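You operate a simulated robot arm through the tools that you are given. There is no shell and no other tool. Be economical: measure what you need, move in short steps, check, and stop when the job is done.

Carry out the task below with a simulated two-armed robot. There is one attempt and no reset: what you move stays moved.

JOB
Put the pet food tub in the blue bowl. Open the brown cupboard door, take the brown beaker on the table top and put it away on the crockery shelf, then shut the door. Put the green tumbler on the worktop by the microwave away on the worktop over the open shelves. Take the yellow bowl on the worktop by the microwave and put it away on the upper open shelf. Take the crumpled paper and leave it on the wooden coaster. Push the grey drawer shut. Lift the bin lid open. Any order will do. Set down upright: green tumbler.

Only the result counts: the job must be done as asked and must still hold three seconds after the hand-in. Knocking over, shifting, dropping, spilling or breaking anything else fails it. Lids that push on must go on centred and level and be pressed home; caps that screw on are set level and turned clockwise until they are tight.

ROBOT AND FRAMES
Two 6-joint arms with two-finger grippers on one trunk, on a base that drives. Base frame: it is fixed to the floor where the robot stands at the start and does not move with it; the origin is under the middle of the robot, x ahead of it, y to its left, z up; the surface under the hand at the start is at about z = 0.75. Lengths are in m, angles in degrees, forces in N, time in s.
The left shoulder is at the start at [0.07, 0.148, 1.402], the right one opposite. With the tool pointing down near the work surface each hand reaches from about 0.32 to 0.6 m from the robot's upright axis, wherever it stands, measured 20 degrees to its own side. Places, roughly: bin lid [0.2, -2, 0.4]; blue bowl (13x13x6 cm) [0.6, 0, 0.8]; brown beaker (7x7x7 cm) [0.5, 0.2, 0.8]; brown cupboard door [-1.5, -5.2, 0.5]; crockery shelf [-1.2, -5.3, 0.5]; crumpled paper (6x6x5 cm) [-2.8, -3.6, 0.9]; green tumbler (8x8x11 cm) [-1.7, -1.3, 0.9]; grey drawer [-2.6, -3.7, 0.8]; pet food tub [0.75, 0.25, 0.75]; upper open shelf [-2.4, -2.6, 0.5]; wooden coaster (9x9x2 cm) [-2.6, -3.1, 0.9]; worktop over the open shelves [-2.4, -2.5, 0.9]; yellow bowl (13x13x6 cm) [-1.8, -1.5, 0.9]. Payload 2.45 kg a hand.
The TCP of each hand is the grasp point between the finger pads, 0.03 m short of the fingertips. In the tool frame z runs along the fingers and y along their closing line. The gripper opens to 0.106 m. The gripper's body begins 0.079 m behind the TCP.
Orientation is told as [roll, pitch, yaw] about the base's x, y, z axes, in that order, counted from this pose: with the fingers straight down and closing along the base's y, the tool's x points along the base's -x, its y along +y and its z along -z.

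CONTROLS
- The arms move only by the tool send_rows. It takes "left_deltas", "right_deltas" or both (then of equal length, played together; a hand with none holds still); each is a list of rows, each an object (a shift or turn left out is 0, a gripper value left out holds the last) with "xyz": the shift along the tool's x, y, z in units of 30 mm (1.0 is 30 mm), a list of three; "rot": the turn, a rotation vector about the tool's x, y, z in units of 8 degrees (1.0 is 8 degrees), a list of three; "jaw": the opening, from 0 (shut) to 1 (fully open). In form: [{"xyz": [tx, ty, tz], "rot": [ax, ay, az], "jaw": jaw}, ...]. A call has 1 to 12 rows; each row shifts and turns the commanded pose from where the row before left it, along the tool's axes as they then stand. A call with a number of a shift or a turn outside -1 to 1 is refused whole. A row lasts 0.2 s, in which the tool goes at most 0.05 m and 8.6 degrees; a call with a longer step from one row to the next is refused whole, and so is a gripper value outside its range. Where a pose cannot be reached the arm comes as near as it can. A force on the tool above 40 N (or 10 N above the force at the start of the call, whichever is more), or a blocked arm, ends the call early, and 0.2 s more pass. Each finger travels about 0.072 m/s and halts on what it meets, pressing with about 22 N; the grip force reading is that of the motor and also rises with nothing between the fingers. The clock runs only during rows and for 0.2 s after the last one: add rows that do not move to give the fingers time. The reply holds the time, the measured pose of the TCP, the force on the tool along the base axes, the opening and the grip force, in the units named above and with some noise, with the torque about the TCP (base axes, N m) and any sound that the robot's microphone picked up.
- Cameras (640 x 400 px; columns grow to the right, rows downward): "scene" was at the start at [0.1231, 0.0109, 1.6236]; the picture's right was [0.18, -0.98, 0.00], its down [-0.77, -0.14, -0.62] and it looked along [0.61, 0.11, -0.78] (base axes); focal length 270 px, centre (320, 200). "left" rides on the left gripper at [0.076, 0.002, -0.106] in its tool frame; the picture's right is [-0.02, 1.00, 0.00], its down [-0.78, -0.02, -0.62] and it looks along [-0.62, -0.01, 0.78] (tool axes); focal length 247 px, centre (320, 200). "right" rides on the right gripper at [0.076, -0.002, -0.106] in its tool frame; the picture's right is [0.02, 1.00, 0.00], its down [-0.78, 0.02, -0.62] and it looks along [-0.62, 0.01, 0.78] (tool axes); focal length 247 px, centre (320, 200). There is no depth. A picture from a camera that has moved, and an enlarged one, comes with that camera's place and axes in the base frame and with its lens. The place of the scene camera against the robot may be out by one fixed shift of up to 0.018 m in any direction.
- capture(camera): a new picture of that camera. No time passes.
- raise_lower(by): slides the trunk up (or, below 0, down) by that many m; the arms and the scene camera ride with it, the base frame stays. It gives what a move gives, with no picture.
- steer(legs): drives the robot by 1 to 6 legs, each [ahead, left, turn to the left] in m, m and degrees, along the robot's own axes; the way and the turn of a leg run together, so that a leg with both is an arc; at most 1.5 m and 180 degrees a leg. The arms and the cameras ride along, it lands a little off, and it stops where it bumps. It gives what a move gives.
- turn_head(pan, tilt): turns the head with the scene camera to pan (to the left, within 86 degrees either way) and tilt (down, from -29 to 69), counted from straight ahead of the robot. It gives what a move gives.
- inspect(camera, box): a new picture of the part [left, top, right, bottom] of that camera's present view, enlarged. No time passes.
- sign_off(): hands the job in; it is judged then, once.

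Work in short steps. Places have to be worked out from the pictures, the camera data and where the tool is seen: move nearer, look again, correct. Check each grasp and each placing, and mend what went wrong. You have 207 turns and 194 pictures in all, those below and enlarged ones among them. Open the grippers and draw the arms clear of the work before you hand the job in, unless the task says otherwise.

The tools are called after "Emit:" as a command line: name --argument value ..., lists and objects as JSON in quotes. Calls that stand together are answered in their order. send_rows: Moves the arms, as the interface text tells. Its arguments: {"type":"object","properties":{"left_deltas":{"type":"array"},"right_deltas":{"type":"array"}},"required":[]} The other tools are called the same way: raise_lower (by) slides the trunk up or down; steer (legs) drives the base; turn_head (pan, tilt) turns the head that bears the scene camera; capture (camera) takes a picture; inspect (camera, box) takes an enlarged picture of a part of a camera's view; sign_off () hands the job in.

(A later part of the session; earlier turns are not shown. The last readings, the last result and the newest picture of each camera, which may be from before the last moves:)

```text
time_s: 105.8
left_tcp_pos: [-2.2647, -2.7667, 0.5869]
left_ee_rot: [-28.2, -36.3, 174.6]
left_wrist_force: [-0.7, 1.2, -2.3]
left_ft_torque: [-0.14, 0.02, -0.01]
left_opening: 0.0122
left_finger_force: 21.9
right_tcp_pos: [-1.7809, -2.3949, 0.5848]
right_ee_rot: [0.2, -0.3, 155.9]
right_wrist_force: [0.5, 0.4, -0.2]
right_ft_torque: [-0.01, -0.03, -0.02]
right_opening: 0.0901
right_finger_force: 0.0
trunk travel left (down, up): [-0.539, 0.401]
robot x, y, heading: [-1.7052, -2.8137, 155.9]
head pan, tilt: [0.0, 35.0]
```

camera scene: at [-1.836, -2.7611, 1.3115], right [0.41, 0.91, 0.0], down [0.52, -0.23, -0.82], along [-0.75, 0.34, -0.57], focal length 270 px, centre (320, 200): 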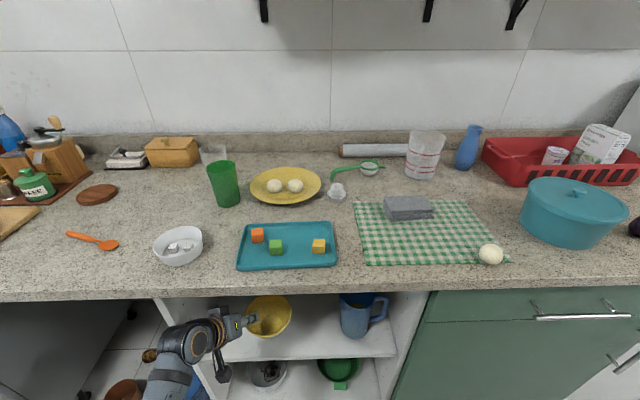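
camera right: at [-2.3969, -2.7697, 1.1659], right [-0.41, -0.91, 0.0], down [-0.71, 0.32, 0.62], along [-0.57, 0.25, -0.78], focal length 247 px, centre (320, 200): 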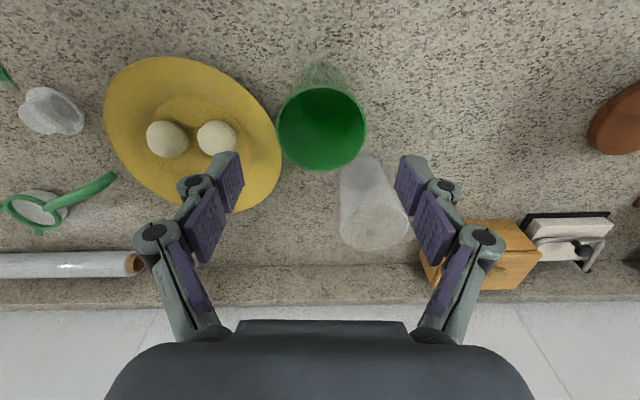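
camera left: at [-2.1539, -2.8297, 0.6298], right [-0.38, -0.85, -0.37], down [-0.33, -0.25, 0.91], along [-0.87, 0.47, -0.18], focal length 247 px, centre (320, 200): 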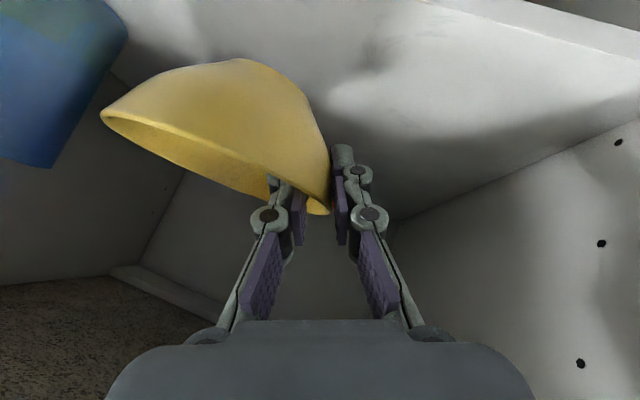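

Emit:
send_rows --left_deltas '[{"xyz": [0.07, 0.045, 0.08]}, {"xyz": [0.07, 0.045, 0.08]}, {"xyz": [0.07, 0.045, 0.08]}, {}]'

Emit:
inspect --camera "scene" --box '[140, 270, 420, 400]'

```text
time_s: 106.8
left_tcp_pos: [-2.2642, -2.7678, 0.5771]
left_ee_rot: [-28.3, -36.4, 174.6]
left_wrist_force: [-0.1, -0.3, -3.1]
left_ft_torque: [-0.1, 0.04, -0.02]
left_opening: 0.0124
left_finger_force: 22.1
right_tcp_pos: [-1.7812, -2.3942, 0.5849]
right_ee_rot: [0.0, -0.2, 156.0]
right_wrist_force: [-0.9, 0.4, -1.1]
right_ft_torque: [-0.01, -0.01, -0.01]
right_opening: 0.0901
right_finger_force: 0.1
trunk travel left (down, up): [-0.539, 0.401]
robot x, y, heading: [-1.7094, -2.8124, 155.6]
head pan, tilt: [0.0, 35.0]
```

```text
2.29 times, centred on (280, 335) of scene
camera zoom: at [-1.8363, -2.7607, 1.3115], right [0.41, 0.91, 0.0], down [0.52, -0.23, -0.82], along [-0.75, 0.34, -0.57], focal length 616 px, centre (411, -109)
```

zoom: 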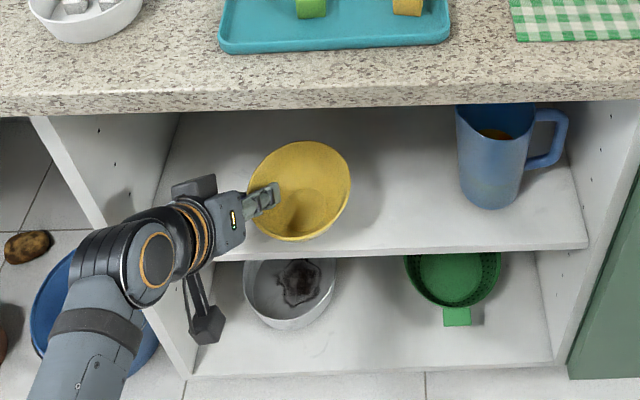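

The bowl sits only just inside the front edge; push it 4 cm deeper before the final lowering.

Emit:
send_rows --left_deltas '[{"xyz": [-0.1, -0.065, -0.118]}, {"xyz": [-0.51, 0, 0.43]}, {"xyz": [-0.51, 0, 0.43]}, {"xyz": [0.1, 0.065, 0.118]}, {"xyz": [0.07, 0.045, 0.08]}, {"xyz": [0.07, 0.045, 0.08]}, {"xyz": [0.07, 0.045, 0.08]}, {}]'

Emit:
inspect --camera "scene" --box '[140, 270, 420, 400]'

```text
time_s: 108.6
left_tcp_pos: [-2.3023, -2.7521, 0.5667]
left_ee_rot: [-28.3, -36.5, 174.5]
left_wrist_force: [-0.9, -0.7, -2.5]
left_ft_torque: [-0.12, 0.04, 0.03]
left_opening: 0.0124
left_finger_force: 22.3
right_tcp_pos: [-1.7808, -2.3945, 0.5848]
right_ee_rot: [0.1, -0.2, 155.9]
right_wrist_force: [0.4, 0.6, -0.2]
right_ft_torque: [0.0, -0.02, -0.02]
right_opening: 0.0901
right_finger_force: 0.2
trunk travel left (down, up): [-0.539, 0.401]
robot x, y, heading: [-1.7121, -2.8152, 155.8]
head pan, tilt: [0.0, 35.0]
```

```text
2.29 times, centred on (280, 335) of scene
camera zoom: at [-1.8363, -2.7607, 1.3115], right [0.41, 0.91, 0.0], down [0.52, -0.23, -0.82], along [-0.75, 0.34, -0.57], focal length 616 px, centre (411, -109)
```

zoom: 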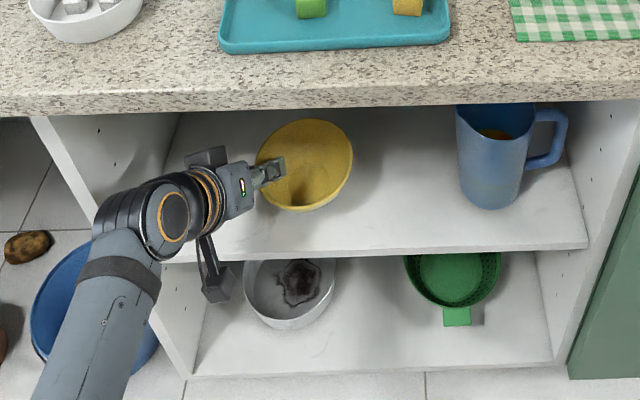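

Now well inside. Continue lowering to contact.

Emit:
send_rows --left_deltas '[{"xyz": [0.1, 0.065, 0.118]}, {"xyz": [0.1, 0.065, 0.118]}, {"xyz": [0.1, 0.065, 0.118]}, {"xyz": [0.1, 0.065, 0.118]}, {}]'

Emit:
capture --camera "left"

```text
time_s: 109.8
left_tcp_pos: [-2.3013, -2.752, 0.5481]
left_ee_rot: [-28.3, -36.4, 174.5]
left_wrist_force: [0.6, -0.2, -2.6]
left_ft_torque: [-0.15, -0.01, -0.03]
left_opening: 0.0122
left_finger_force: 21.7
right_tcp_pos: [-1.7803, -2.3939, 0.5855]
right_ee_rot: [0.1, -0.1, 156.0]
right_wrist_force: [0.8, -0.1, 0.3]
right_ft_torque: [0.01, 0.01, -0.02]
right_opening: 0.0899
right_finger_force: 0.1
trunk travel left (down, up): [-0.539, 0.401]
robot x, y, heading: [-1.7081, -2.8144, 155.9]
head pan, tilt: [0.0, 35.0]
```

```text
129 pictures are left
camera left: at [-2.1903, -2.8146, 0.5768], right [-0.38, -0.85, -0.37], down [-0.33, -0.25, 0.91], along [-0.87, 0.47, -0.18], focal length 247 px, centre (320, 200)
```

left: 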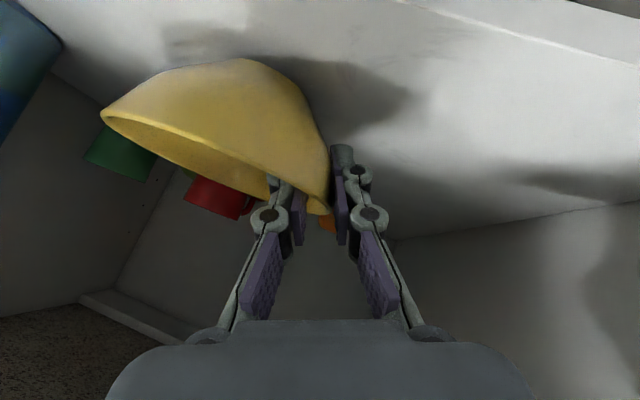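

Emit:
send_rows --left_deltas '[{"xyz": [0.1, 0.065, 0.118]}, {"xyz": [0.1, 0.065, 0.118]}, {"xyz": [0.1, 0.065, 0.118]}, {"xyz": [0.1, 0.065, 0.118]}, {}]'

Emit:
inspect --camera "scene" --box '[140, 270, 420, 400]'

```text
time_s: 111.0
left_tcp_pos: [-2.3015, -2.7504, 0.5328]
left_ee_rot: [-28.8, -37.0, 174.7]
left_wrist_force: [-3.3, 5.4, 32.9]
left_ft_torque: [1.14, 0.37, 0.1]
left_opening: 0.0146
left_finger_force: 21.8
right_tcp_pos: [-1.7796, -2.3941, 0.5858]
right_ee_rot: [0.2, -0.4, 155.9]
right_wrist_force: [-1.0, 0.3, 0.3]
right_ft_torque: [-0.01, 0.01, 0.0]
right_opening: 0.0902
right_finger_force: 0.1
trunk travel left (down, up): [-0.539, 0.401]
robot x, y, heading: [-1.7036, -2.8131, 155.8]
head pan, tilt: [0.0, 35.0]
```

```text
2.29 times, centred on (280, 335) of scene
camera zoom: at [-1.8313, -2.761, 1.3122], right [0.41, 0.91, 0.0], down [0.52, -0.23, -0.82], along [-0.75, 0.34, -0.57], focal length 616 px, centre (411, -109)
```

zoom: 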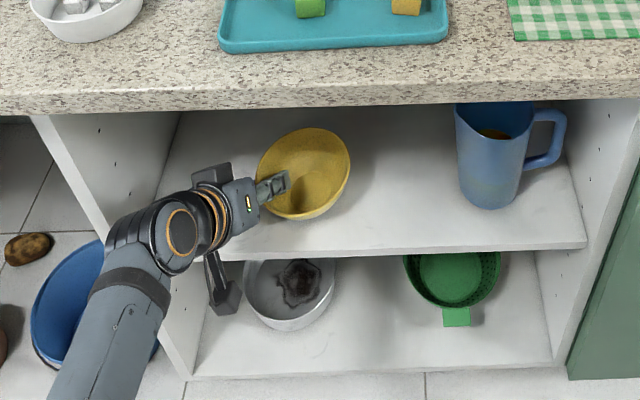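

Contact. Relax slightly, open, and retreat along the tool axis.

Emit:
send_rows --left_deltas '[{"xyz": [-0.1, -0.065, -0.118]}, {"jaw": 0.45}, {"jaw": 0.45}, {"jaw": 0.45}, {"xyz": [0, 0, -0.5]}, {"xyz": [0, 0, -0.7]}, {"xyz": [0, 0, -0.7]}, {"xyz": [0, 0, -0.7]}, {}]'

Emit:
inspect --camera "scene" --box '[140, 270, 420, 400]'

Emit:
capture --camera "left"

```text
time_s: 113.0
left_tcp_pos: [-2.2678, -2.7952, 0.5874]
left_ee_rot: [-28.2, -36.3, 174.5]
left_wrist_force: [-0.3, 0.0, 0.3]
left_ft_torque: [0.0, 0.0, -0.04]
left_opening: 0.0479
left_finger_force: 0.1
right_tcp_pos: [-1.7809, -2.3944, 0.585]
right_ee_rot: [0.2, -0.2, 155.9]
right_wrist_force: [0.1, -0.4, 0.4]
right_ft_torque: [-0.03, -0.03, -0.02]
right_opening: 0.09
right_finger_force: 0.0
trunk travel left (down, up): [-0.539, 0.401]
robot x, y, heading: [-1.708, -2.8106, 155.8]
head pan, tilt: [0.0, 35.0]
```

```text
2.29 times, centred on (280, 335) of scene
camera zoom: at [-1.8362, -2.7605, 1.3115], right [0.41, 0.91, 0.0], down [0.52, -0.23, -0.82], along [-0.75, 0.34, -0.57], focal length 616 px, centre (411, -109)
```

zoom: 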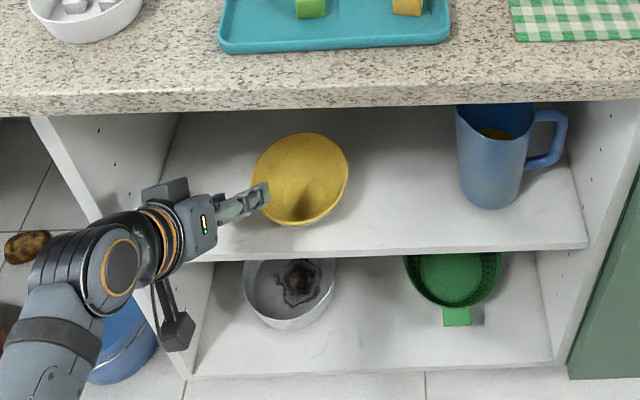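

```text
126 pictures are left
camera left: at [-2.1551, -2.8561, 0.616], right [-0.38, -0.85, -0.37], down [-0.33, -0.25, 0.91], along [-0.87, 0.47, -0.18], focal length 247 px, centre (320, 200)
```

left: 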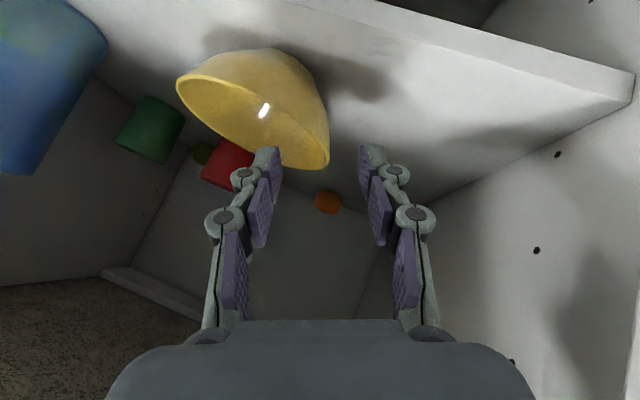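

Bowl sits level on the shelf, fingers above the rim. Drive straight back, then raise the trunk.

Emit:
steer --legs '[[-0.4, 0, 0]]'

Emit:
capture --camera "scene"

```text
time_s: 115.5
left_tcp_pos: [-1.9031, -2.9584, 0.5877]
left_ee_rot: [-28.4, -36.4, 174.7]
left_wrist_force: [0.3, -0.1, 0.4]
left_ft_torque: [-0.01, 0.02, 0.0]
left_opening: 0.0477
left_finger_force: 0.0
right_tcp_pos: [-1.4188, -2.5578, 0.5856]
right_ee_rot: [0.1, -0.2, 156.0]
right_wrist_force: [-0.4, 1.3, -0.1]
right_ft_torque: [-0.01, -0.02, 0.01]
right_opening: 0.0902
right_finger_force: 0.1
trunk travel left (down, up): [-0.539, 0.401]
robot x, y, heading: [-1.347, -2.9785, 156.1]
head pan, tilt: [0.0, 35.0]
```

```text
125 pictures are left
camera scene: at [-1.4712, -2.924, 1.3116], right [0.41, 0.91, 0.0], down [0.52, -0.23, -0.82], along [-0.75, 0.33, -0.57], focal length 270 px, centre (320, 200)
```

scene: 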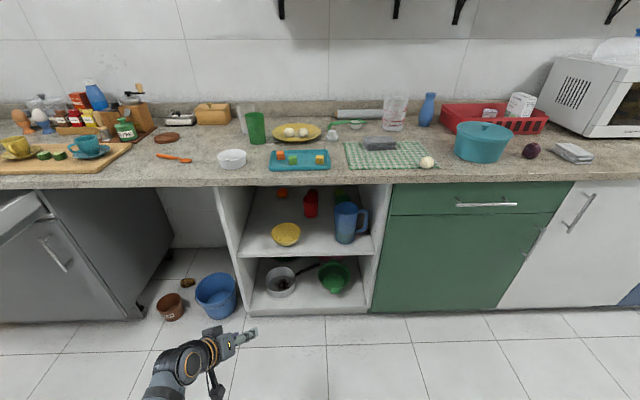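

Both put away. Restore the left hand orientation and raise the trunk, moving left toward the drawer.

Emit:
send_rows --left_deltas '[{"rot": [-0.73, 0, 0.62]}, {"rot": [-0.73, 0, 0.62]}, {"rot": [-0.73, 0, 0.62]}, {"rot": [0, 1, 0]}, {"rot": [0, 1, 0]}, {"rot": [0, 1, 0]}, {"rot": [0, 1, 0]}, {"rot": [0, 1, 0]}, {}]' --right_deltas '[{"xyz": [-0.7, 0.3, 0]}, {"xyz": [-0.7, 0.3, 0]}, {"xyz": [-0.7, 0.3, 0]}, {"xyz": [-0.7, 0.3, 0]}, {"xyz": [-0.7, 0.3, 0]}, {"xyz": [-0.7, 0.3, 0]}, {"xyz": [-0.7, 0.3, 0]}, {}, {}]'

Emit:
raise_lower --by 0.4

Emit:
steer --legs '[[0, 0.65, 0]]'

Emit:
turn_head --pan 15 --tilt 42

Emit:
capture --camera "scene"

```text
time_s: 117.5
left_tcp_pos: [-1.9019, -2.9617, 0.5868]
left_ee_rot: [0.5, 0.1, 156.9]
left_wrist_force: [-1.5, -0.2, 0.1]
left_ft_torque: [-0.01, 0.0, -0.03]
left_opening: 0.0476
left_finger_force: 0.0
right_tcp_pos: [-1.5778, -2.5538, 0.5862]
right_ee_rot: [0.1, -0.1, 156.1]
right_wrist_force: [0.1, -0.9, 0.6]
right_ft_torque: [0.0, 0.03, 0.01]
right_opening: 0.0901
right_finger_force: 0.0
trunk travel left (down, up): [-0.539, 0.401]
robot x, y, heading: [-1.3442, -2.9759, 156.4]
head pan, tilt: [0.0, 35.0]
```

```text
time_s: 121.3
left_tcp_pos: [-1.903, -2.9591, 0.9854]
left_ee_rot: [0.6, 0.1, 156.9]
left_wrist_force: [0.7, 0.2, 0.4]
left_ft_torque: [0.03, -0.01, 0.04]
left_opening: 0.0477
left_finger_force: 0.2
right_tcp_pos: [-1.5778, -2.5553, 0.9852]
right_ee_rot: [0.1, -0.2, 155.9]
right_wrist_force: [0.1, 0.6, 0.5]
right_ft_torque: [0.01, 0.03, 0.0]
right_opening: 0.0897
right_finger_force: 0.0
trunk travel left (down, up): [-0.939, 0.001]
robot x, y, heading: [-1.3448, -2.9794, 156.1]
head pan, tilt: [0.0, 35.0]
```

```text
time_s: 124.9
left_tcp_pos: [-2.1634, -3.5324, 0.9863]
left_ee_rot: [0.7, 0.0, 156.4]
left_wrist_force: [-0.1, 0.1, -0.4]
left_ft_torque: [0.01, 0.03, -0.04]
left_opening: 0.0479
left_finger_force: 0.1
right_tcp_pos: [-1.834, -3.1312, 0.9854]
right_ee_rot: [0.3, -0.3, 155.5]
right_wrist_force: [-0.4, -0.6, 0.1]
right_ft_torque: [-0.02, 0.02, 0.02]
right_opening: 0.09
right_finger_force: 0.1
trunk travel left (down, up): [-0.939, 0.001]
robot x, y, heading: [-1.6053, -3.5538, 155.4]
head pan, tilt: [0.0, 35.0]
```

```text
time_s: 125.7
left_tcp_pos: [-2.1632, -3.5343, 0.9858]
left_ee_rot: [0.5, 0.0, 156.3]
left_wrist_force: [-0.6, -0.2, -0.3]
left_ft_torque: [-0.03, 0.0, -0.04]
left_opening: 0.0476
left_finger_force: 0.0
right_tcp_pos: [-1.8352, -3.1319, 0.9857]
right_ee_rot: [0.1, -0.2, 155.5]
right_wrist_force: [0.4, 0.3, -0.2]
right_ft_torque: [-0.01, -0.02, 0.02]
right_opening: 0.0904
right_finger_force: 0.1
trunk travel left (down, up): [-0.939, 0.001]
robot x, y, heading: [-1.607, -3.5563, 155.6]
head pan, tilt: [15.0, 42.0]
```

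```text
124 pictures are left
camera scene: at [-1.7358, -3.5258, 1.701], right [0.17, 0.99, 0.0], down [0.66, -0.11, -0.74], along [-0.73, 0.12, -0.67], focal length 270 px, centre (320, 200)
```

scene: 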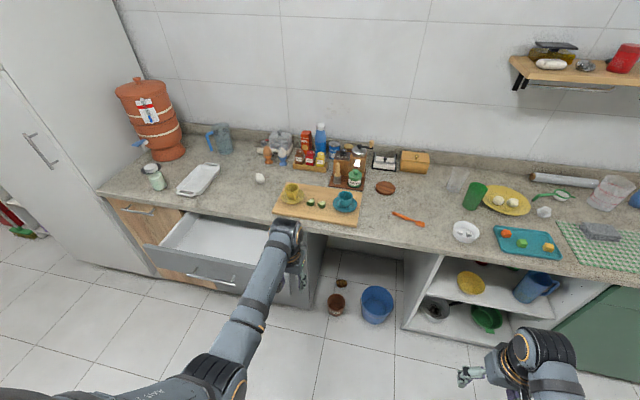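

Drawer front runs (-2.466,-4.07)–(-2.265,-3.617), sticking out ≈0.27. Move so the left hand is in front of its middle, pitch the hand forward, close the jaw.

Emit:
steer --legs '[[-0.15, 0, 0], [0, 0.39, 0]]'

Emit:
send_rows --left_deltas '[{"rot": [0, -1, 0], "jaw": 0}, {"rot": [0, -1, 0]}, {"rot": [0, -1, 0]}, {"rot": [0, -1, 0]}, {"rot": [0, -1, 0]}, {"rot": [0, -1, 0]}, {"rot": [0, -1, 0]}, {}]'

Emit:
capture --camera "scene"

Emit:
capture --camera "left"

```text
time_s: 129.1
left_tcp_pos: [-2.1838, -3.9471, 0.9862]
left_ee_rot: [0.7, 0.0, 156.2]
left_wrist_force: [1.0, -0.6, -0.5]
left_ft_torque: [-0.03, 0.03, 0.02]
left_opening: 0.0478
left_finger_force: 0.1
right_tcp_pos: [-1.8545, -3.5448, 0.985]
right_ee_rot: [0.1, -0.2, 155.5]
right_wrist_force: [0.2, -0.4, 0.2]
right_ft_torque: [0.0, 0.0, 0.0]
right_opening: 0.0899
right_finger_force: 0.1
trunk travel left (down, up): [-0.939, 0.001]
robot x, y, heading: [-1.6256, -3.972, 155.3]
head pan, tilt: [15.0, 42.0]
```

```text
time_s: 130.9
left_tcp_pos: [-2.1833, -3.9485, 0.9859]
left_ee_rot: [1.1, -56.1, 155.4]
left_wrist_force: [0.4, 0.2, -0.6]
left_ft_torque: [0.03, 0.01, 0.02]
left_opening: 0.0004
left_finger_force: 22.7
right_tcp_pos: [-1.8547, -3.546, 0.9852]
right_ee_rot: [0.1, -0.3, 155.5]
right_wrist_force: [0.1, 0.6, 0.1]
right_ft_torque: [0.01, 0.0, -0.02]
right_opening: 0.0902
right_finger_force: 0.0
trunk travel left (down, up): [-0.939, 0.001]
robot x, y, heading: [-1.6243, -3.9667, 155.5]
head pan, tilt: [15.0, 42.0]
```

```text
123 pictures are left
camera scene: at [-1.7554, -3.939, 1.701], right [0.17, 0.99, 0.0], down [0.66, -0.11, -0.74], along [-0.73, 0.12, -0.67], focal length 270 px, centre (320, 200)
```

scene: 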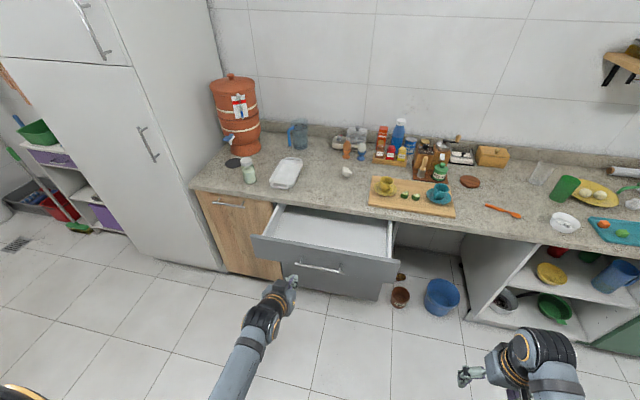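

```text
122 pictures are left
camera left: at [-2.0639, -4.0007, 0.982], right [-0.41, -0.91, 0.03], down [0.08, -0.01, 1.0], along [-0.91, 0.41, 0.08], focal length 247 px, centre (320, 200)
```

left: 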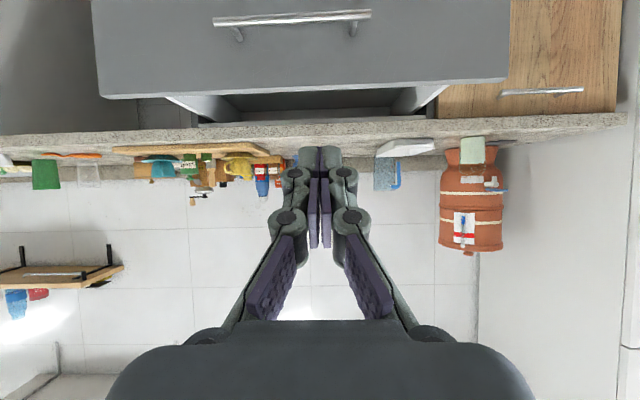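

Panel triangulated: centre ≈0.76 ahead, top z 0.845, handle z≈0.74. Lower the closed fingertips to z≈0.79 and drive up to the panel.

Emit:
send_rows --left_deltas '[{"xyz": [0.825, 0, 0.556]}, {"xyz": [0.825, 0, 0.556]}, {"xyz": [0.825, 0, 0.556]}, {"xyz": [0.825, 0, 0.556]}, {"xyz": [0.825, 0, 0.556]}, {"xyz": [0.825, 0, 0.556]}, {}]'

Emit:
steer --legs '[[0.18, 0, 0]]'

Emit:
capture --camera "left"

```text
time_s: 132.5
left_tcp_pos: [-2.1851, -3.9518, 0.8074]
left_ee_rot: [1.1, -56.1, 155.4]
left_wrist_force: [-0.3, -0.9, -0.2]
left_ft_torque: [-0.01, -0.04, -0.01]
left_opening: 0.0002
left_finger_force: 22.0
left hand out of reach, approached as far as the arm can: row 5
right_tcp_pos: [-1.8556, -3.547, 0.9863]
right_ee_rot: [0.1, -0.2, 155.5]
right_wrist_force: [0.5, -0.2, -0.3]
right_ft_torque: [0.0, -0.02, -0.01]
right_opening: 0.0901
right_finger_force: 0.1
trunk travel left (down, up): [-0.939, 0.001]
robot x, y, heading: [-1.625, -3.969, 155.5]
head pan, tilt: [15.0, 42.0]
```

```text
time_s: 134.0
left_tcp_pos: [-2.3489, -3.8774, 0.8083]
left_ee_rot: [1.2, -56.1, 155.6]
left_wrist_force: [-0.1, -0.1, -0.1]
left_ft_torque: [0.01, 0.01, 0.0]
left_opening: 0.0
left_finger_force: 28.4
right_tcp_pos: [-2.0213, -3.472, 0.9861]
right_ee_rot: [0.1, -0.4, 155.6]
right_wrist_force: [0.7, -0.6, -0.1]
right_ft_torque: [0.03, 0.01, -0.01]
right_opening: 0.0899
right_finger_force: 0.1
trunk travel left (down, up): [-0.939, 0.001]
robot x, y, heading: [-1.7928, -3.8963, 155.9]
head pan, tilt: [15.0, 42.0]
```

```text
121 pictures are left
camera left: at [-2.2297, -3.9304, 0.8041], right [-0.41, -0.91, 0.03], down [0.08, -0.01, 1.0], along [-0.91, 0.41, 0.08], focal length 247 px, centre (320, 200)
```

left: 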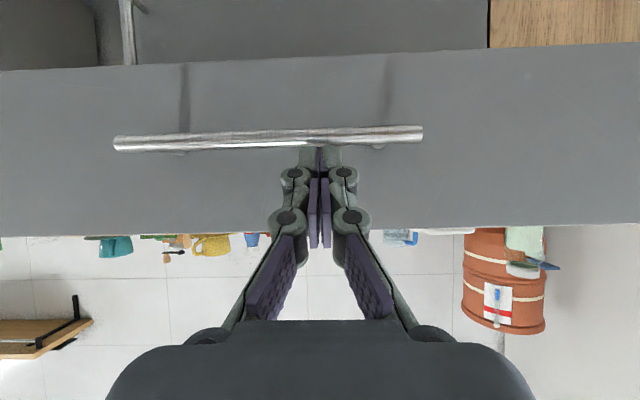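

The handle is right at fingertip height; shift left 0.115 to push the plain panel beside the handle, a bit lower.

Emit:
send_rows --left_deltas '[{"xyz": [0.1, 0.95, 0.07]}, {"xyz": [0.1, 0.95, 0.07]}, {"xyz": [0.1, 0.95, 0.07]}, {"xyz": [0.1, 0.95, 0.07]}, {}]'

Emit:
steer --legs '[[0.12, 0, 0]]'

Emit:
capture --camera "scene"

```text
time_s: 135.2
left_tcp_pos: [-2.3977, -3.9795, 0.7964]
left_ee_rot: [1.0, -56.0, 155.7]
left_wrist_force: [0.1, 0.6, -0.2]
left_ft_torque: [-0.01, 0.01, -0.03]
left_opening: 0.0
left_finger_force: 28.6
right_tcp_pos: [-2.0229, -3.4706, 0.985]
right_ee_rot: [0.1, -0.2, 155.6]
right_wrist_force: [0.1, 0.4, 0.5]
right_ft_torque: [-0.03, 0.01, 0.01]
right_opening: 0.09
right_finger_force: 0.0
trunk travel left (down, up): [-0.939, 0.001]
robot x, y, heading: [-1.7896, -3.8944, 155.6]
head pan, tilt: [15.0, 42.0]
```

```text
time_s: 136.4
left_tcp_pos: [-2.5011, -3.9316, 0.7961]
left_ee_rot: [1.1, -56.2, 155.6]
left_wrist_force: [0.0, -0.8, -0.8]
left_ft_torque: [-0.02, 0.01, -0.01]
left_opening: 0.0
left_finger_force: 28.8
right_tcp_pos: [-2.1276, -3.4232, 0.9862]
right_ee_rot: [0.1, -0.2, 155.8]
right_wrist_force: [0.9, -0.3, -0.8]
right_ft_torque: [0.03, 0.03, -0.01]
right_opening: 0.0902
right_finger_force: 0.1
trunk travel left (down, up): [-0.939, 0.001]
robot x, y, heading: [-1.8967, -3.8482, 155.6]
head pan, tilt: [15.0, 42.0]
```

```text
120 pictures are left
camera scene: at [-2.0253, -3.8173, 1.7013], right [0.16, 0.99, 0.0], down [0.66, -0.11, -0.74], along [-0.73, 0.12, -0.67], focal length 270 px, centre (320, 200)
```

scene: 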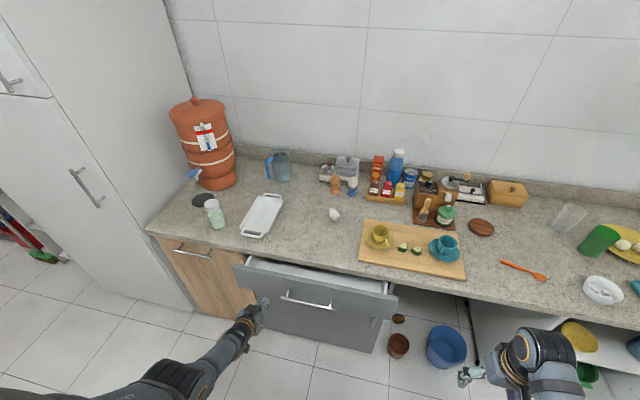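

The drawer is moving in. Keep pushing with the base.

Emit:
steer --legs '[[0.14, 0, 0]]'

Emit:
capture --camera "scene"

```text
time_s: 137.7
left_tcp_pos: [-2.6287, -3.872, 0.7963]
left_ee_rot: [1.2, -56.0, 155.5]
left_wrist_force: [11.7, -8.1, 5.6]
left_ft_torque: [0.04, 0.09, 0.12]
left_opening: 0.0001
left_finger_force: 28.7
right_tcp_pos: [-2.2526, -3.3652, 0.9863]
right_ee_rot: [0.2, -0.4, 155.5]
right_wrist_force: [0.7, 0.0, 1.2]
right_ft_torque: [-0.01, 0.02, 0.03]
right_opening: 0.09
right_finger_force: 0.0
trunk travel left (down, up): [-0.939, 0.001]
robot x, y, heading: [-2.0226, -3.7866, 155.5]
head pan, tilt: [15.0, 42.0]
```

```text
119 pictures are left
camera scene: at [-2.1504, -3.7587, 1.7016], right [0.17, 0.99, 0.0], down [0.66, -0.11, -0.74], along [-0.73, 0.12, -0.67], focal length 270 px, centre (320, 200)
```

scene: 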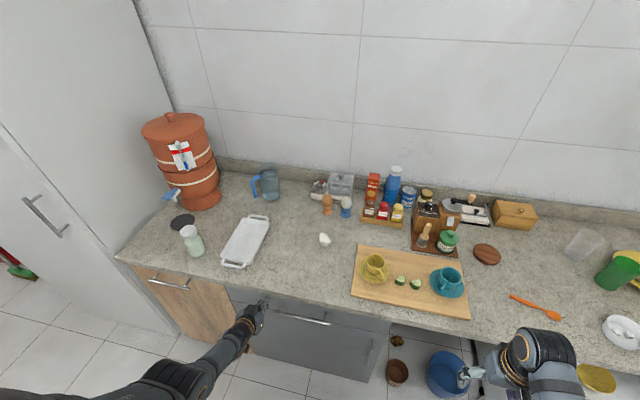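

Force has risen to ~14 N; check whether it is shut.

Emit:
inspect --camera "scene" --box '[120, 240, 420, 400]'

Emit:
capture --camera "left"

```text
2.13 times, centred on (270, 320) of scene
camera zoom: at [-2.1504, -3.7587, 1.7016], right [0.17, 0.99, 0.0], down [0.66, -0.11, -0.74], along [-0.73, 0.12, -0.67], focal length 575 px, centre (427, -56)
```

zoom: 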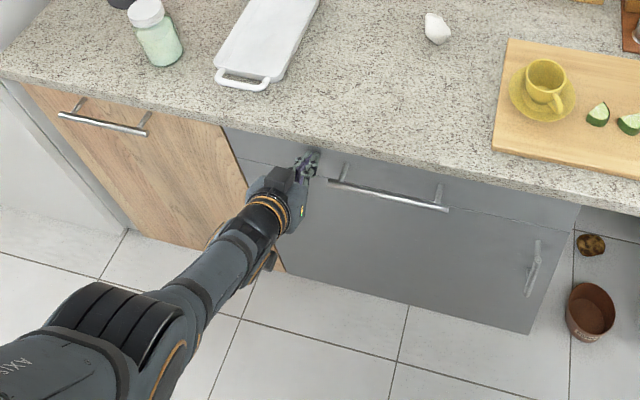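

```text
117 pictures are left
camera left: at [-2.509, -3.9258, 0.7932], right [-0.41, -0.91, 0.03], down [0.08, -0.01, 1.0], along [-0.91, 0.41, 0.08], focal length 247 px, centre (320, 200)
```

left: 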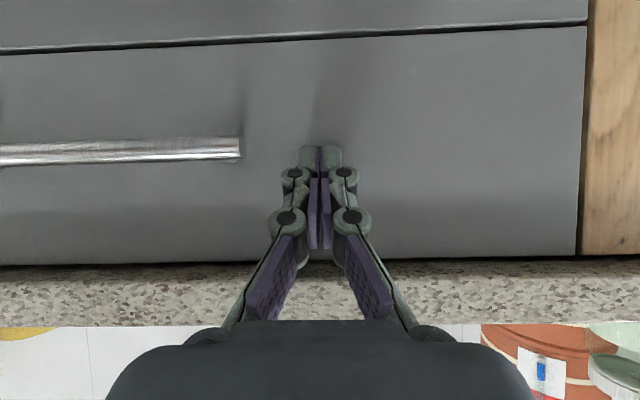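

Looks flush; press a bit more to be sure it's fully home.

Emit:
send_rows --left_deltas '[{"xyz": [-0.18, 0, 0.27]}, {"xyz": [-0.18, 0, 0.27]}, {}]'

Emit:
inspect --camera "left" --box '[400, 0, 640, 150]'

```text
time_s: 138.3
left_tcp_pos: [-2.628, -3.8739, 0.7899]
left_ee_rot: [1.2, -54.5, 155.5]
left_wrist_force: [19.5, -5.8, 11.8]
left_ft_torque: [0.06, 0.14, 0.0]
left_opening: 0.0
left_finger_force: 28.7
left hand out of reach, approached as far as the arm can: row 2
right_tcp_pos: [-2.2548, -3.3659, 0.9852]
right_ee_rot: [0.2, -0.2, 155.7]
right_wrist_force: [-0.2, 0.2, 0.8]
right_ft_torque: [0.0, -0.04, 0.02]
right_opening: 0.0903
right_finger_force: 0.0
trunk travel left (down, up): [-0.939, 0.001]
robot x, y, heading: [-2.0241, -3.7914, 155.7]
head pan, tilt: [15.0, 42.0]
stopped in row 2 (left hand): the force on the tool passed its limit at 43 N (the readings are from after the stop); the commanded pose is now the measured one
```

```text
2.67 times, centred on (520, 75) of left
camera zoom: at [-2.5091, -3.9259, 0.7899], right [-0.41, -0.91, 0.03], down [0.06, 0.01, 1.0], along [-0.91, 0.41, 0.05], focal length 659 px, centre (-213, 533)
```

zoom: 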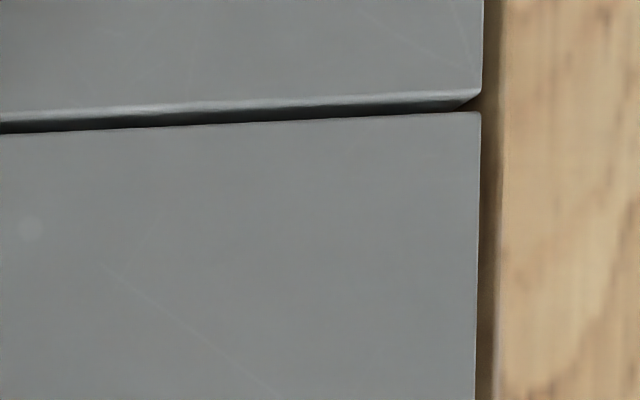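

Hard stop reached, drawer flush and shut. Back off, reset the left hand to point down, open, and raise it.

Emit:
steer --legs '[[-0.15, 0, 0]]'

Emit:
send_rows --left_deltas '[{"rot": [0, 1, 0], "jaw": 0.9}, {"rot": [0, 1, 0]}, {"rot": [0, 1, 0]}, {"rot": [0, 1, 0]}, {"rot": [0, 1, 0]}, {"rot": [0, 1, 0]}, {"rot": [0, 0.82, 0]}, {"xyz": [0, 0, -1]}, {"xyz": [0, 0, -1]}, {"xyz": [0, 0, -1]}, {"xyz": [-0.3, -1, -1]}, {"xyz": [-0.3, -1, -1]}]'

Emit:
send_rows --left_deltas '[{"xyz": [-0.4, -0.7, -1]}, {"xyz": [-0.4, -0.7, -1]}, {"xyz": [-0.4, -0.3, -0.5]}, {}]'

```text
time_s: 139.6
left_tcp_pos: [-2.4976, -3.9318, 0.7919]
left_ee_rot: [1.3, -54.7, 155.3]
left_wrist_force: [0.5, -0.5, -0.1]
left_ft_torque: [0.02, 0.0, -0.01]
left_opening: 0.0
left_finger_force: 28.3
right_tcp_pos: [-2.1203, -3.4269, 0.9841]
right_ee_rot: [0.1, 0.0, 155.5]
right_wrist_force: [-0.8, 0.5, -0.1]
right_ft_torque: [-0.02, -0.01, 0.0]
right_opening: 0.0901
right_finger_force: 0.0
trunk travel left (down, up): [-0.939, 0.001]
robot x, y, heading: [-1.8897, -3.8511, 155.3]
head pan, tilt: [15.0, 42.0]
```

```text
time_s: 142.2
left_tcp_pos: [-2.5353, -3.8769, 0.8451]
left_ee_rot: [-3.0, -13.1, 155.4]
left_wrist_force: [0.8, -0.2, 0.1]
left_ft_torque: [0.0, -0.01, 0.01]
left_opening: 0.0954
left_finger_force: 0.0
left hand out of reach, approached as far as the arm can: row 1, 2, 3, 4, 5, 6, 7, 8, 9, 10, 11, 12
right_tcp_pos: [-2.1181, -3.4261, 0.9844]
right_ee_rot: [0.2, 0.0, 155.4]
right_wrist_force: [-0.3, 0.5, 0.1]
right_ft_torque: [0.0, 0.03, -0.01]
right_opening: 0.0903
right_finger_force: 0.1
trunk travel left (down, up): [-0.939, 0.001]
robot x, y, heading: [-1.8887, -3.8511, 155.5]
head pan, tilt: [15.0, 42.0]
```

```text
time_s: 143.2
left_tcp_pos: [-2.5586, -3.8688, 0.8731]
left_ee_rot: [-3.7, -13.4, 155.3]
left_wrist_force: [1.4, -0.2, 0.1]
left_ft_torque: [0.02, 0.02, 0.0]
left_opening: 0.0956
left_finger_force: 0.1
left hand out of reach, approached as far as the arm can: row 1, 2, 3
right_tcp_pos: [-2.1172, -3.4275, 0.9864]
right_ee_rot: [0.1, -0.1, 155.4]
right_wrist_force: [0.5, -0.5, 0.0]
right_ft_torque: [0.02, -0.02, 0.03]
right_opening: 0.0901
right_finger_force: 0.1
trunk travel left (down, up): [-0.939, 0.001]
robot x, y, heading: [-1.8889, -3.8517, 155.4]
head pan, tilt: [15.0, 42.0]
```

The arm got stretched; back the base for room and pull the hand in and up.

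Emit:
steer --legs '[[-0.2, 0, 0]]'

Emit:
send_rows --left_deltas '[{"xyz": [0.8, 0, -0.3]}, {"xyz": [0.8, 0, -0.3]}, {"xyz": [0.8, 0, -0.3]}, {"xyz": [0.8, 0, -0.3]}, {"rot": [0, 0.8, 0]}, {"rot": [0, 0.8, 0]}, {}]'

Emit:
capture --camera "scene"

```text
time_s: 144.8
left_tcp_pos: [-2.3816, -3.9488, 0.8722]
left_ee_rot: [-3.7, -13.3, 155.1]
left_wrist_force: [-0.2, -0.9, 0.0]
left_ft_torque: [0.0, 0.0, -0.01]
left_opening: 0.0953
left_finger_force: 0.0
right_tcp_pos: [-1.94, -3.5071, 0.9833]
right_ee_rot: [0.1, -0.1, 155.3]
right_wrist_force: [-0.4, 0.1, -0.4]
right_ft_torque: [-0.01, -0.05, 0.01]
right_opening: 0.0903
right_finger_force: 0.1
trunk travel left (down, up): [-0.939, 0.001]
robot x, y, heading: [-1.7073, -3.9353, 155.3]
head pan, tilt: [15.0, 42.0]
```

```text
time_s: 146.4
left_tcp_pos: [-2.3273, -3.9969, 0.8508]
left_ee_rot: [-5.1, -1.2, 154.4]
left_wrist_force: [0.6, -0.2, 0.2]
left_ft_torque: [0.0, 0.02, 0.02]
left_opening: 0.0953
left_finger_force: 0.0
left hand out of reach, approached as far as the arm can: row 1, 2, 3, 4, 5, 6
right_tcp_pos: [-1.9376, -3.5087, 0.9856]
right_ee_rot: [0.2, -0.2, 155.4]
right_wrist_force: [-0.1, 0.1, 0.1]
right_ft_torque: [-0.02, -0.03, 0.02]
right_opening: 0.0902
right_finger_force: 0.1
trunk travel left (down, up): [-0.939, 0.001]
robot x, y, heading: [-1.7136, -3.9334, 155.1]
head pan, tilt: [15.0, 42.0]
```

```text
115 pictures are left
camera scene: at [-1.839, -3.9027, 1.701], right [0.17, 0.99, 0.0], down [0.66, -0.11, -0.74], along [-0.73, 0.13, -0.67], focal length 270 px, centre (320, 200)
```

scene: 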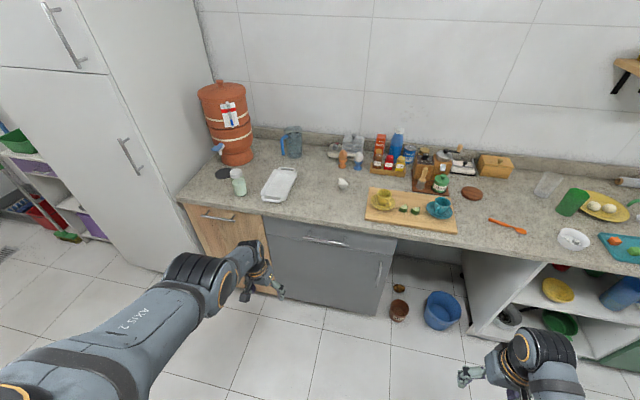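

The hand is just beyond its radius; bring it inward (right/back) and up.

Emit:
send_rows --left_deltas '[{"xyz": [0.4, -0.7, -0.3]}, {"xyz": [0.4, -0.7, -0.5]}, {"xyz": [0.2, -0.7, -0.8]}, {"xyz": [0, -0.7, -0.8]}, {"xyz": [0, -0.3, -0.8], "rot": [0.3, 0, 0]}, {"xyz": [0, 0, -0.8], "rot": [0.3, 0, 0]}, {"xyz": [0, 0, -0.8]}, {}]'

```text
time_s: 148.2
left_tcp_pos: [-2.3373, -3.9837, 0.8722]
left_ee_rot: [-6.3, -0.6, 154.3]
left_wrist_force: [-1.4, 0.2, -0.3]
left_ft_torque: [-0.02, -0.01, 0.02]
left_opening: 0.0955
left_finger_force: 0.1
left hand out of reach, approached as far as the arm can: row 1, 2, 3, 4, 5, 6, 7
right_tcp_pos: [-1.9383, -3.5081, 0.986]
right_ee_rot: [0.0, -0.1, 155.3]
right_wrist_force: [-0.1, 0.2, -1.1]
right_ft_torque: [0.01, 0.01, -0.04]
right_opening: 0.0901
right_finger_force: 0.0
trunk travel left (down, up): [-0.939, 0.001]
robot x, y, heading: [-1.7097, -3.9346, 155.3]
head pan, tilt: [15.0, 42.0]
```

The wrist seems caught at a joint limit in this branch; go back to the pitched orientation and retrace.

Emit:
send_rows --left_deltas '[{"rot": [0, -1, 0]}, {"rot": [0, -1, 0]}, {"rot": [0, -1, 0]}, {"rot": [0, -1, 0]}, {"rot": [0, -1, 0]}, {"rot": [0, -1, 0]}, {"rot": [0, -1, 0]}, {}]'

```text
time_s: 150.0
left_tcp_pos: [-2.3782, -3.9773, 0.8413]
left_ee_rot: [-15.0, -55.7, 166.7]
left_wrist_force: [-0.3, 0.3, 0.4]
left_ft_torque: [-0.02, 0.0, -0.01]
left_opening: 0.0953
left_finger_force: 0.2
left hand out of reach, approached as far as the arm can: row 1, 2, 3, 4, 7
right_tcp_pos: [-1.9381, -3.5082, 0.9857]
right_ee_rot: [0.1, -0.1, 155.4]
right_wrist_force: [0.2, 0.1, -1.5]
right_ft_torque: [-0.02, -0.02, 0.0]
right_opening: 0.09
right_finger_force: 0.0
trunk travel left (down, up): [-0.939, 0.001]
robot x, y, heading: [-1.7101, -3.9301, 155.2]
head pan, tilt: [15.0, 42.0]
```

Emit:
send_rows --left_deltas '[{"xyz": [-0.26, -0.6, -0.81]}, {"xyz": [-0.26, -0.6, -0.81]}, {"xyz": [-0.26, -0.6, -0.81]}, {"xyz": [-0.26, -0.6, -0.81]}, {"xyz": [-0.26, -0.6, -0.81]}, {}]'

Emit:
capture --camera "scene"

```text
time_s: 151.4
left_tcp_pos: [-2.3072, -3.9445, 0.9025]
left_ee_rot: [-15.0, -55.7, 166.7]
left_wrist_force: [-0.1, 0.2, 0.5]
left_ft_torque: [-0.01, 0.01, 0.01]
left_opening: 0.0956
left_finger_force: 0.1
left hand out of reach, approached as far as the arm can: row 1, 2
right_tcp_pos: [-1.9381, -3.5079, 0.9845]
right_ee_rot: [0.1, -0.3, 155.3]
right_wrist_force: [-0.7, 0.5, -0.4]
right_ft_torque: [0.01, 0.0, -0.05]
right_opening: 0.0899
right_finger_force: 0.1
trunk travel left (down, up): [-0.939, 0.001]
robot x, y, heading: [-1.7106, -3.9358, 155.1]
head pan, tilt: [15.0, 42.0]
```

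```text
114 pictures are left
camera scene: at [-1.8391, -3.902, 1.701], right [0.17, 0.99, 0.0], down [0.66, -0.11, -0.74], along [-0.73, 0.13, -0.67], focal length 270 px, centre (320, 200)
```

scene: 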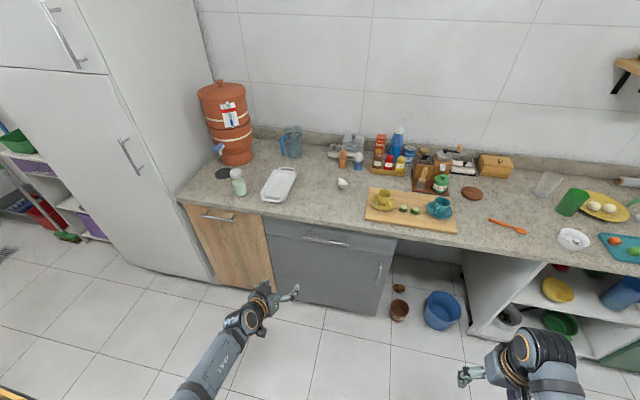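

Free again. Lift 10 cm and then undo the orientation.

Emit:
send_rows --left_deltas '[{"xyz": [-0.7, -0.3, -0.47]}, {"xyz": [-0.7, -0.3, -0.47]}, {"xyz": [-0.7, -0.3, -0.47]}, {"xyz": [-0.7, -0.3, -0.47]}, {"rot": [-0.95, 0, 0]}, {"rot": [-0.95, 0, 0]}, {"rot": [0, 1, 0]}, {"rot": [0, 1, 0]}, {"rot": [0, 1, 0]}, {"rot": [0, 1, 0]}, {}]'

Emit:
send_rows --left_deltas '[{"rot": [0, 1, 0]}, {"rot": [0, 1, 0]}, {"rot": [0, 0.96, 0]}, {"rot": [0, 0, 0.7]}, {"rot": [0, 0, 0.7]}, {}]'

```text
time_s: 153.8
left_tcp_pos: [-2.3355, -3.9288, 0.9058]
left_ee_rot: [-9.5, -25.0, 157.0]
left_wrist_force: [0.1, -0.2, -0.6]
left_ft_torque: [0.01, -0.01, 0.01]
left_opening: 0.0955
left_finger_force: 0.0
left hand out of reach, approached as far as the arm can: row 3, 4, 5, 6, 7, 8, 9, 10
right_tcp_pos: [-1.9378, -3.5081, 0.986]
right_ee_rot: [0.1, -0.2, 155.3]
right_wrist_force: [0.0, 0.4, 0.4]
right_ft_torque: [-0.03, 0.0, 0.02]
right_opening: 0.0902
right_finger_force: 0.0
trunk travel left (down, up): [-0.939, 0.001]
robot x, y, heading: [-1.7091, -3.933, 155.2]
head pan, tilt: [15.0, 42.0]
```

```text
time_s: 155.2
left_tcp_pos: [-2.3458, -3.9242, 0.8803]
left_ee_rot: [-7.4, -7.0, 142.6]
left_wrist_force: [0.3, -0.4, 0.1]
left_ft_torque: [0.0, 0.01, 0.0]
left_opening: 0.0955
left_finger_force: 0.1
left hand out of reach, approached as far as the arm can: row 1, 2, 3
right_tcp_pos: [-1.9364, -3.5077, 0.9841]
right_ee_rot: [0.1, -0.2, 155.2]
right_wrist_force: [0.0, 0.2, -0.1]
right_ft_torque: [0.02, 0.02, 0.02]
right_opening: 0.0902
right_finger_force: 0.2
trunk travel left (down, up): [-0.939, 0.001]
robot x, y, heading: [-1.7057, -3.9306, 155.7]
head pan, tilt: [15.0, 42.0]
```

Emit:
send_rows --left_deltas '[{"xyz": [0.8, -0.3, 0]}, {"xyz": [0.8, -0.3, 0]}, {"xyz": [0.8, -0.3, 0]}, {"xyz": [0.8, 0, 0]}, {}]'

```text
time_s: 156.4
left_tcp_pos: [-2.3042, -3.9457, 0.8273]
left_ee_rot: [-7.4, -6.9, 142.6]
left_wrist_force: [-0.4, 0.8, 0.3]
left_ft_torque: [-0.03, -0.01, 0.02]
left_opening: 0.0951
left_finger_force: 0.0
left hand out of reach, approached as far as the arm can: row 1, 2, 3, 4
right_tcp_pos: [-1.9368, -3.5076, 0.9851]
right_ee_rot: [0.0, -0.3, 155.4]
right_wrist_force: [0.2, -0.6, -0.3]
right_ft_torque: [-0.02, 0.01, 0.02]
right_opening: 0.0902
right_finger_force: 0.1
trunk travel left (down, up): [-0.939, 0.001]
robot x, y, heading: [-1.7111, -3.9354, 155.4]
head pan, tilt: [15.0, 42.0]
```

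Emit:
turn_head --pan 30 --tilt 60

Emit:
capture --camera "scene"

```text
time_s: 157.2
left_tcp_pos: [-2.3038, -3.9476, 0.8261]
left_ee_rot: [-7.4, -6.9, 142.7]
left_wrist_force: [-0.1, 1.2, 0.5]
left_ft_torque: [0.01, 0.0, -0.01]
left_opening: 0.0952
left_finger_force: 0.2
right_tcp_pos: [-1.9383, -3.5097, 0.9848]
right_ee_rot: [0.1, -0.2, 155.3]
right_wrist_force: [0.0, -0.2, 0.2]
right_ft_torque: [0.02, 0.01, 0.0]
right_opening: 0.0904
right_finger_force: 0.1
trunk travel left (down, up): [-0.939, 0.001]
robot x, y, heading: [-1.7115, -3.9345, 155.2]
head pan, tilt: [30.0, 60.0]
```

```text
113 pictures are left
camera scene: at [-1.8231, -3.9219, 1.6773], right [-0.09, 1.0, 0.0], down [0.86, 0.08, -0.5], along [-0.5, -0.05, -0.87], focal length 270 px, centre (320, 200)
```

scene: 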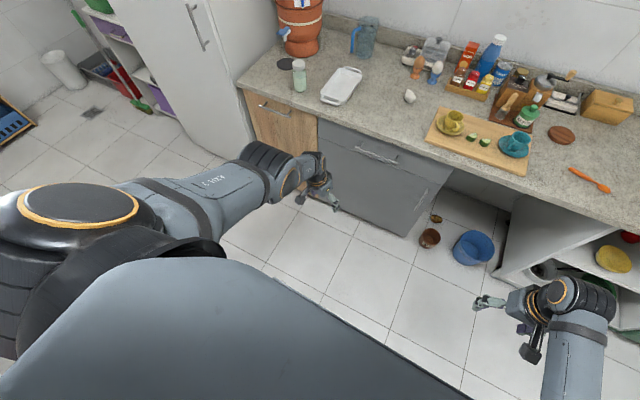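

Test: move forward/up to find the reachable direction.

Emit:
send_rows --left_deltas '[{"xyz": [0, -0.8, 0]}, {"xyz": [0, -0.8, 0]}, {"xyz": [0, -0.8, 0]}, {"xyz": [0, -0.8, 0]}, {"xyz": [0, -0.8, 0]}, {}]'

```text
time_s: 158.6
left_tcp_pos: [-2.2637, -3.8773, 0.8103]
left_ee_rot: [-9.0, -7.6, 142.7]
left_wrist_force: [-0.4, -0.4, 0.3]
left_ft_torque: [0.01, 0.02, -0.01]
left_opening: 0.0956
left_finger_force: 0.1
left hand out of reach, approached as far as the arm can: row 1, 2, 3, 4, 5
right_tcp_pos: [-1.9375, -3.509, 0.9861]
right_ee_rot: [0.1, -0.3, 155.2]
right_wrist_force: [0.3, -0.5, 0.0]
right_ft_torque: [-0.02, 0.0, -0.02]
right_opening: 0.0901
right_finger_force: 0.0
trunk travel left (down, up): [-0.939, 0.001]
robot x, y, heading: [-1.7128, -3.9339, 155.2]
head pan, tilt: [30.0, 60.0]
```

Emit:
send_rows --left_deltas '[{"xyz": [-0.9, 0, -0.3]}, {"xyz": [-0.9, 0, -0.3]}, {"xyz": [-0.6, 0, -0.6]}, {"xyz": [-0.3, 0, -0.8]}, {"xyz": [0, 0, -0.9]}, {"xyz": [0, 0, -0.9]}, {}]'

Emit:
capture --camera "scene"

```text
time_s: 160.2
left_tcp_pos: [-2.3448, -3.8824, 0.9005]
left_ee_rot: [-8.7, -7.7, 142.9]
left_wrist_force: [0.8, -1.2, -0.6]
left_ft_torque: [0.03, -0.02, 0.02]
left_opening: 0.0953
left_finger_force: 0.1
left hand out of reach, approached as far as the arm can: row 1, 2, 3, 4, 5, 6
right_tcp_pos: [-1.9375, -3.5068, 0.9844]
right_ee_rot: [0.3, -0.2, 155.3]
right_wrist_force: [-0.2, -0.5, 0.9]
right_ft_torque: [-0.05, -0.02, -0.01]
right_opening: 0.09
right_finger_force: 0.0
trunk travel left (down, up): [-0.939, 0.001]
robot x, y, heading: [-1.7107, -3.9327, 155.0]
head pan, tilt: [30.0, 60.0]
```

```text
112 pictures are left
camera scene: at [-1.8228, -3.9217, 1.6772], right [-0.09, 1.0, 0.0], down [0.86, 0.08, -0.5], along [-0.5, -0.05, -0.87], focal length 270 px, centre (320, 200)
```

scene: 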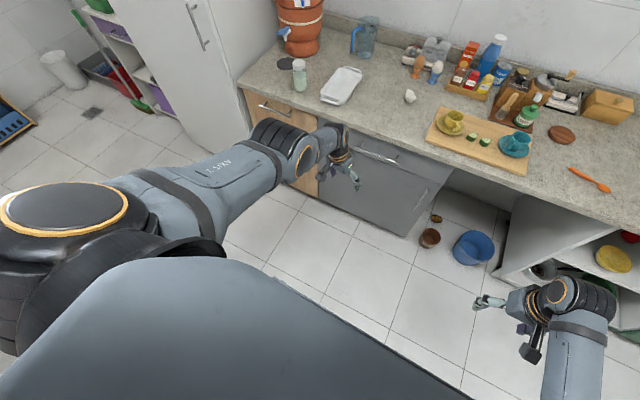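

The arm is stuck at a straight-elbow pose. Pitch the hand again (which freed it before), then pull well back before unpitching.

Emit:
send_rows --left_deltas '[{"rot": [0, -1, 0]}, {"rot": [0, -1, 0]}, {"rot": [0, -1, 0]}, {"rot": [0, -1, 0]}, {"rot": [0, -1, 0]}, {"rot": [0, -1, 0]}, {}]'

Emit:
send_rows --left_deltas '[{"xyz": [0.4, 0, -0.7]}, {"xyz": [0.4, 0, -0.7]}, {"xyz": [0.4, 0, -0.7]}, {"xyz": [0.4, 0, -0.7]}, {"xyz": [0.4, 0, -0.7]}, {}]'

```text
time_s: 161.8
left_tcp_pos: [-2.3829, -3.873, 0.8705]
left_ee_rot: [-12.7, -54.3, 152.2]
left_wrist_force: [0.6, 0.5, 0.3]
left_ft_torque: [-0.01, 0.03, -0.01]
left_opening: 0.0954
left_finger_force: 0.1
left hand out of reach, approached as far as the arm can: row 1, 2, 3, 4, 6
right_tcp_pos: [-1.9389, -3.5087, 0.9855]
right_ee_rot: [0.2, -0.2, 155.4]
right_wrist_force: [-0.3, -0.6, 0.7]
right_ft_torque: [-0.02, -0.02, 0.01]
right_opening: 0.0902
right_finger_force: 0.0
trunk travel left (down, up): [-0.939, 0.001]
robot x, y, heading: [-1.7087, -3.9317, 155.1]
head pan, tilt: [30.0, 60.0]
```

```text
time_s: 163.2
left_tcp_pos: [-2.3303, -3.9423, 0.8227]
left_ee_rot: [-12.8, -54.3, 152.2]
left_wrist_force: [0.2, -1.3, 0.1]
left_ft_torque: [0.0, 0.01, 0.0]
left_opening: 0.0955
left_finger_force: 0.1
left hand out of reach, approached as far as the arm can: row 1, 2, 3, 4, 5
right_tcp_pos: [-1.9382, -3.5077, 0.986]
right_ee_rot: [0.2, -0.2, 155.4]
right_wrist_force: [-0.2, 0.1, 0.3]
right_ft_torque: [0.01, 0.03, 0.0]
right_opening: 0.09
right_finger_force: 0.1
trunk travel left (down, up): [-0.939, 0.001]
robot x, y, heading: [-1.7106, -3.9333, 155.2]
head pan, tilt: [30.0, 60.0]
```

Emit:
send_rows --left_deltas '[{"xyz": [-0.26, -0.6, -0.81]}, {"xyz": [-0.26, -0.6, -0.81]}, {"xyz": [-0.26, -0.6, -0.81]}, {"xyz": [-0.26, -0.6, -0.81]}, {"xyz": [-0.26, -0.6, -0.81]}, {}]'

```text
time_s: 164.6
left_tcp_pos: [-2.2213, -3.9302, 0.9364]
left_ee_rot: [-12.6, -54.3, 152.0]
left_wrist_force: [0.0, 1.1, -0.3]
left_ft_torque: [0.02, -0.03, 0.03]
left_opening: 0.0953
left_finger_force: 0.0
left hand out of reach, approached as far as the arm can: row 1
right_tcp_pos: [-1.9388, -3.5082, 0.9847]
right_ee_rot: [0.2, -0.1, 155.2]
right_wrist_force: [-0.2, 0.4, -0.1]
right_ft_torque: [-0.03, -0.01, 0.04]
right_opening: 0.09
right_finger_force: 0.1
trunk travel left (down, up): [-0.939, 0.001]
robot x, y, heading: [-1.7065, -3.9352, 155.4]
head pan, tilt: [30.0, 60.0]
```

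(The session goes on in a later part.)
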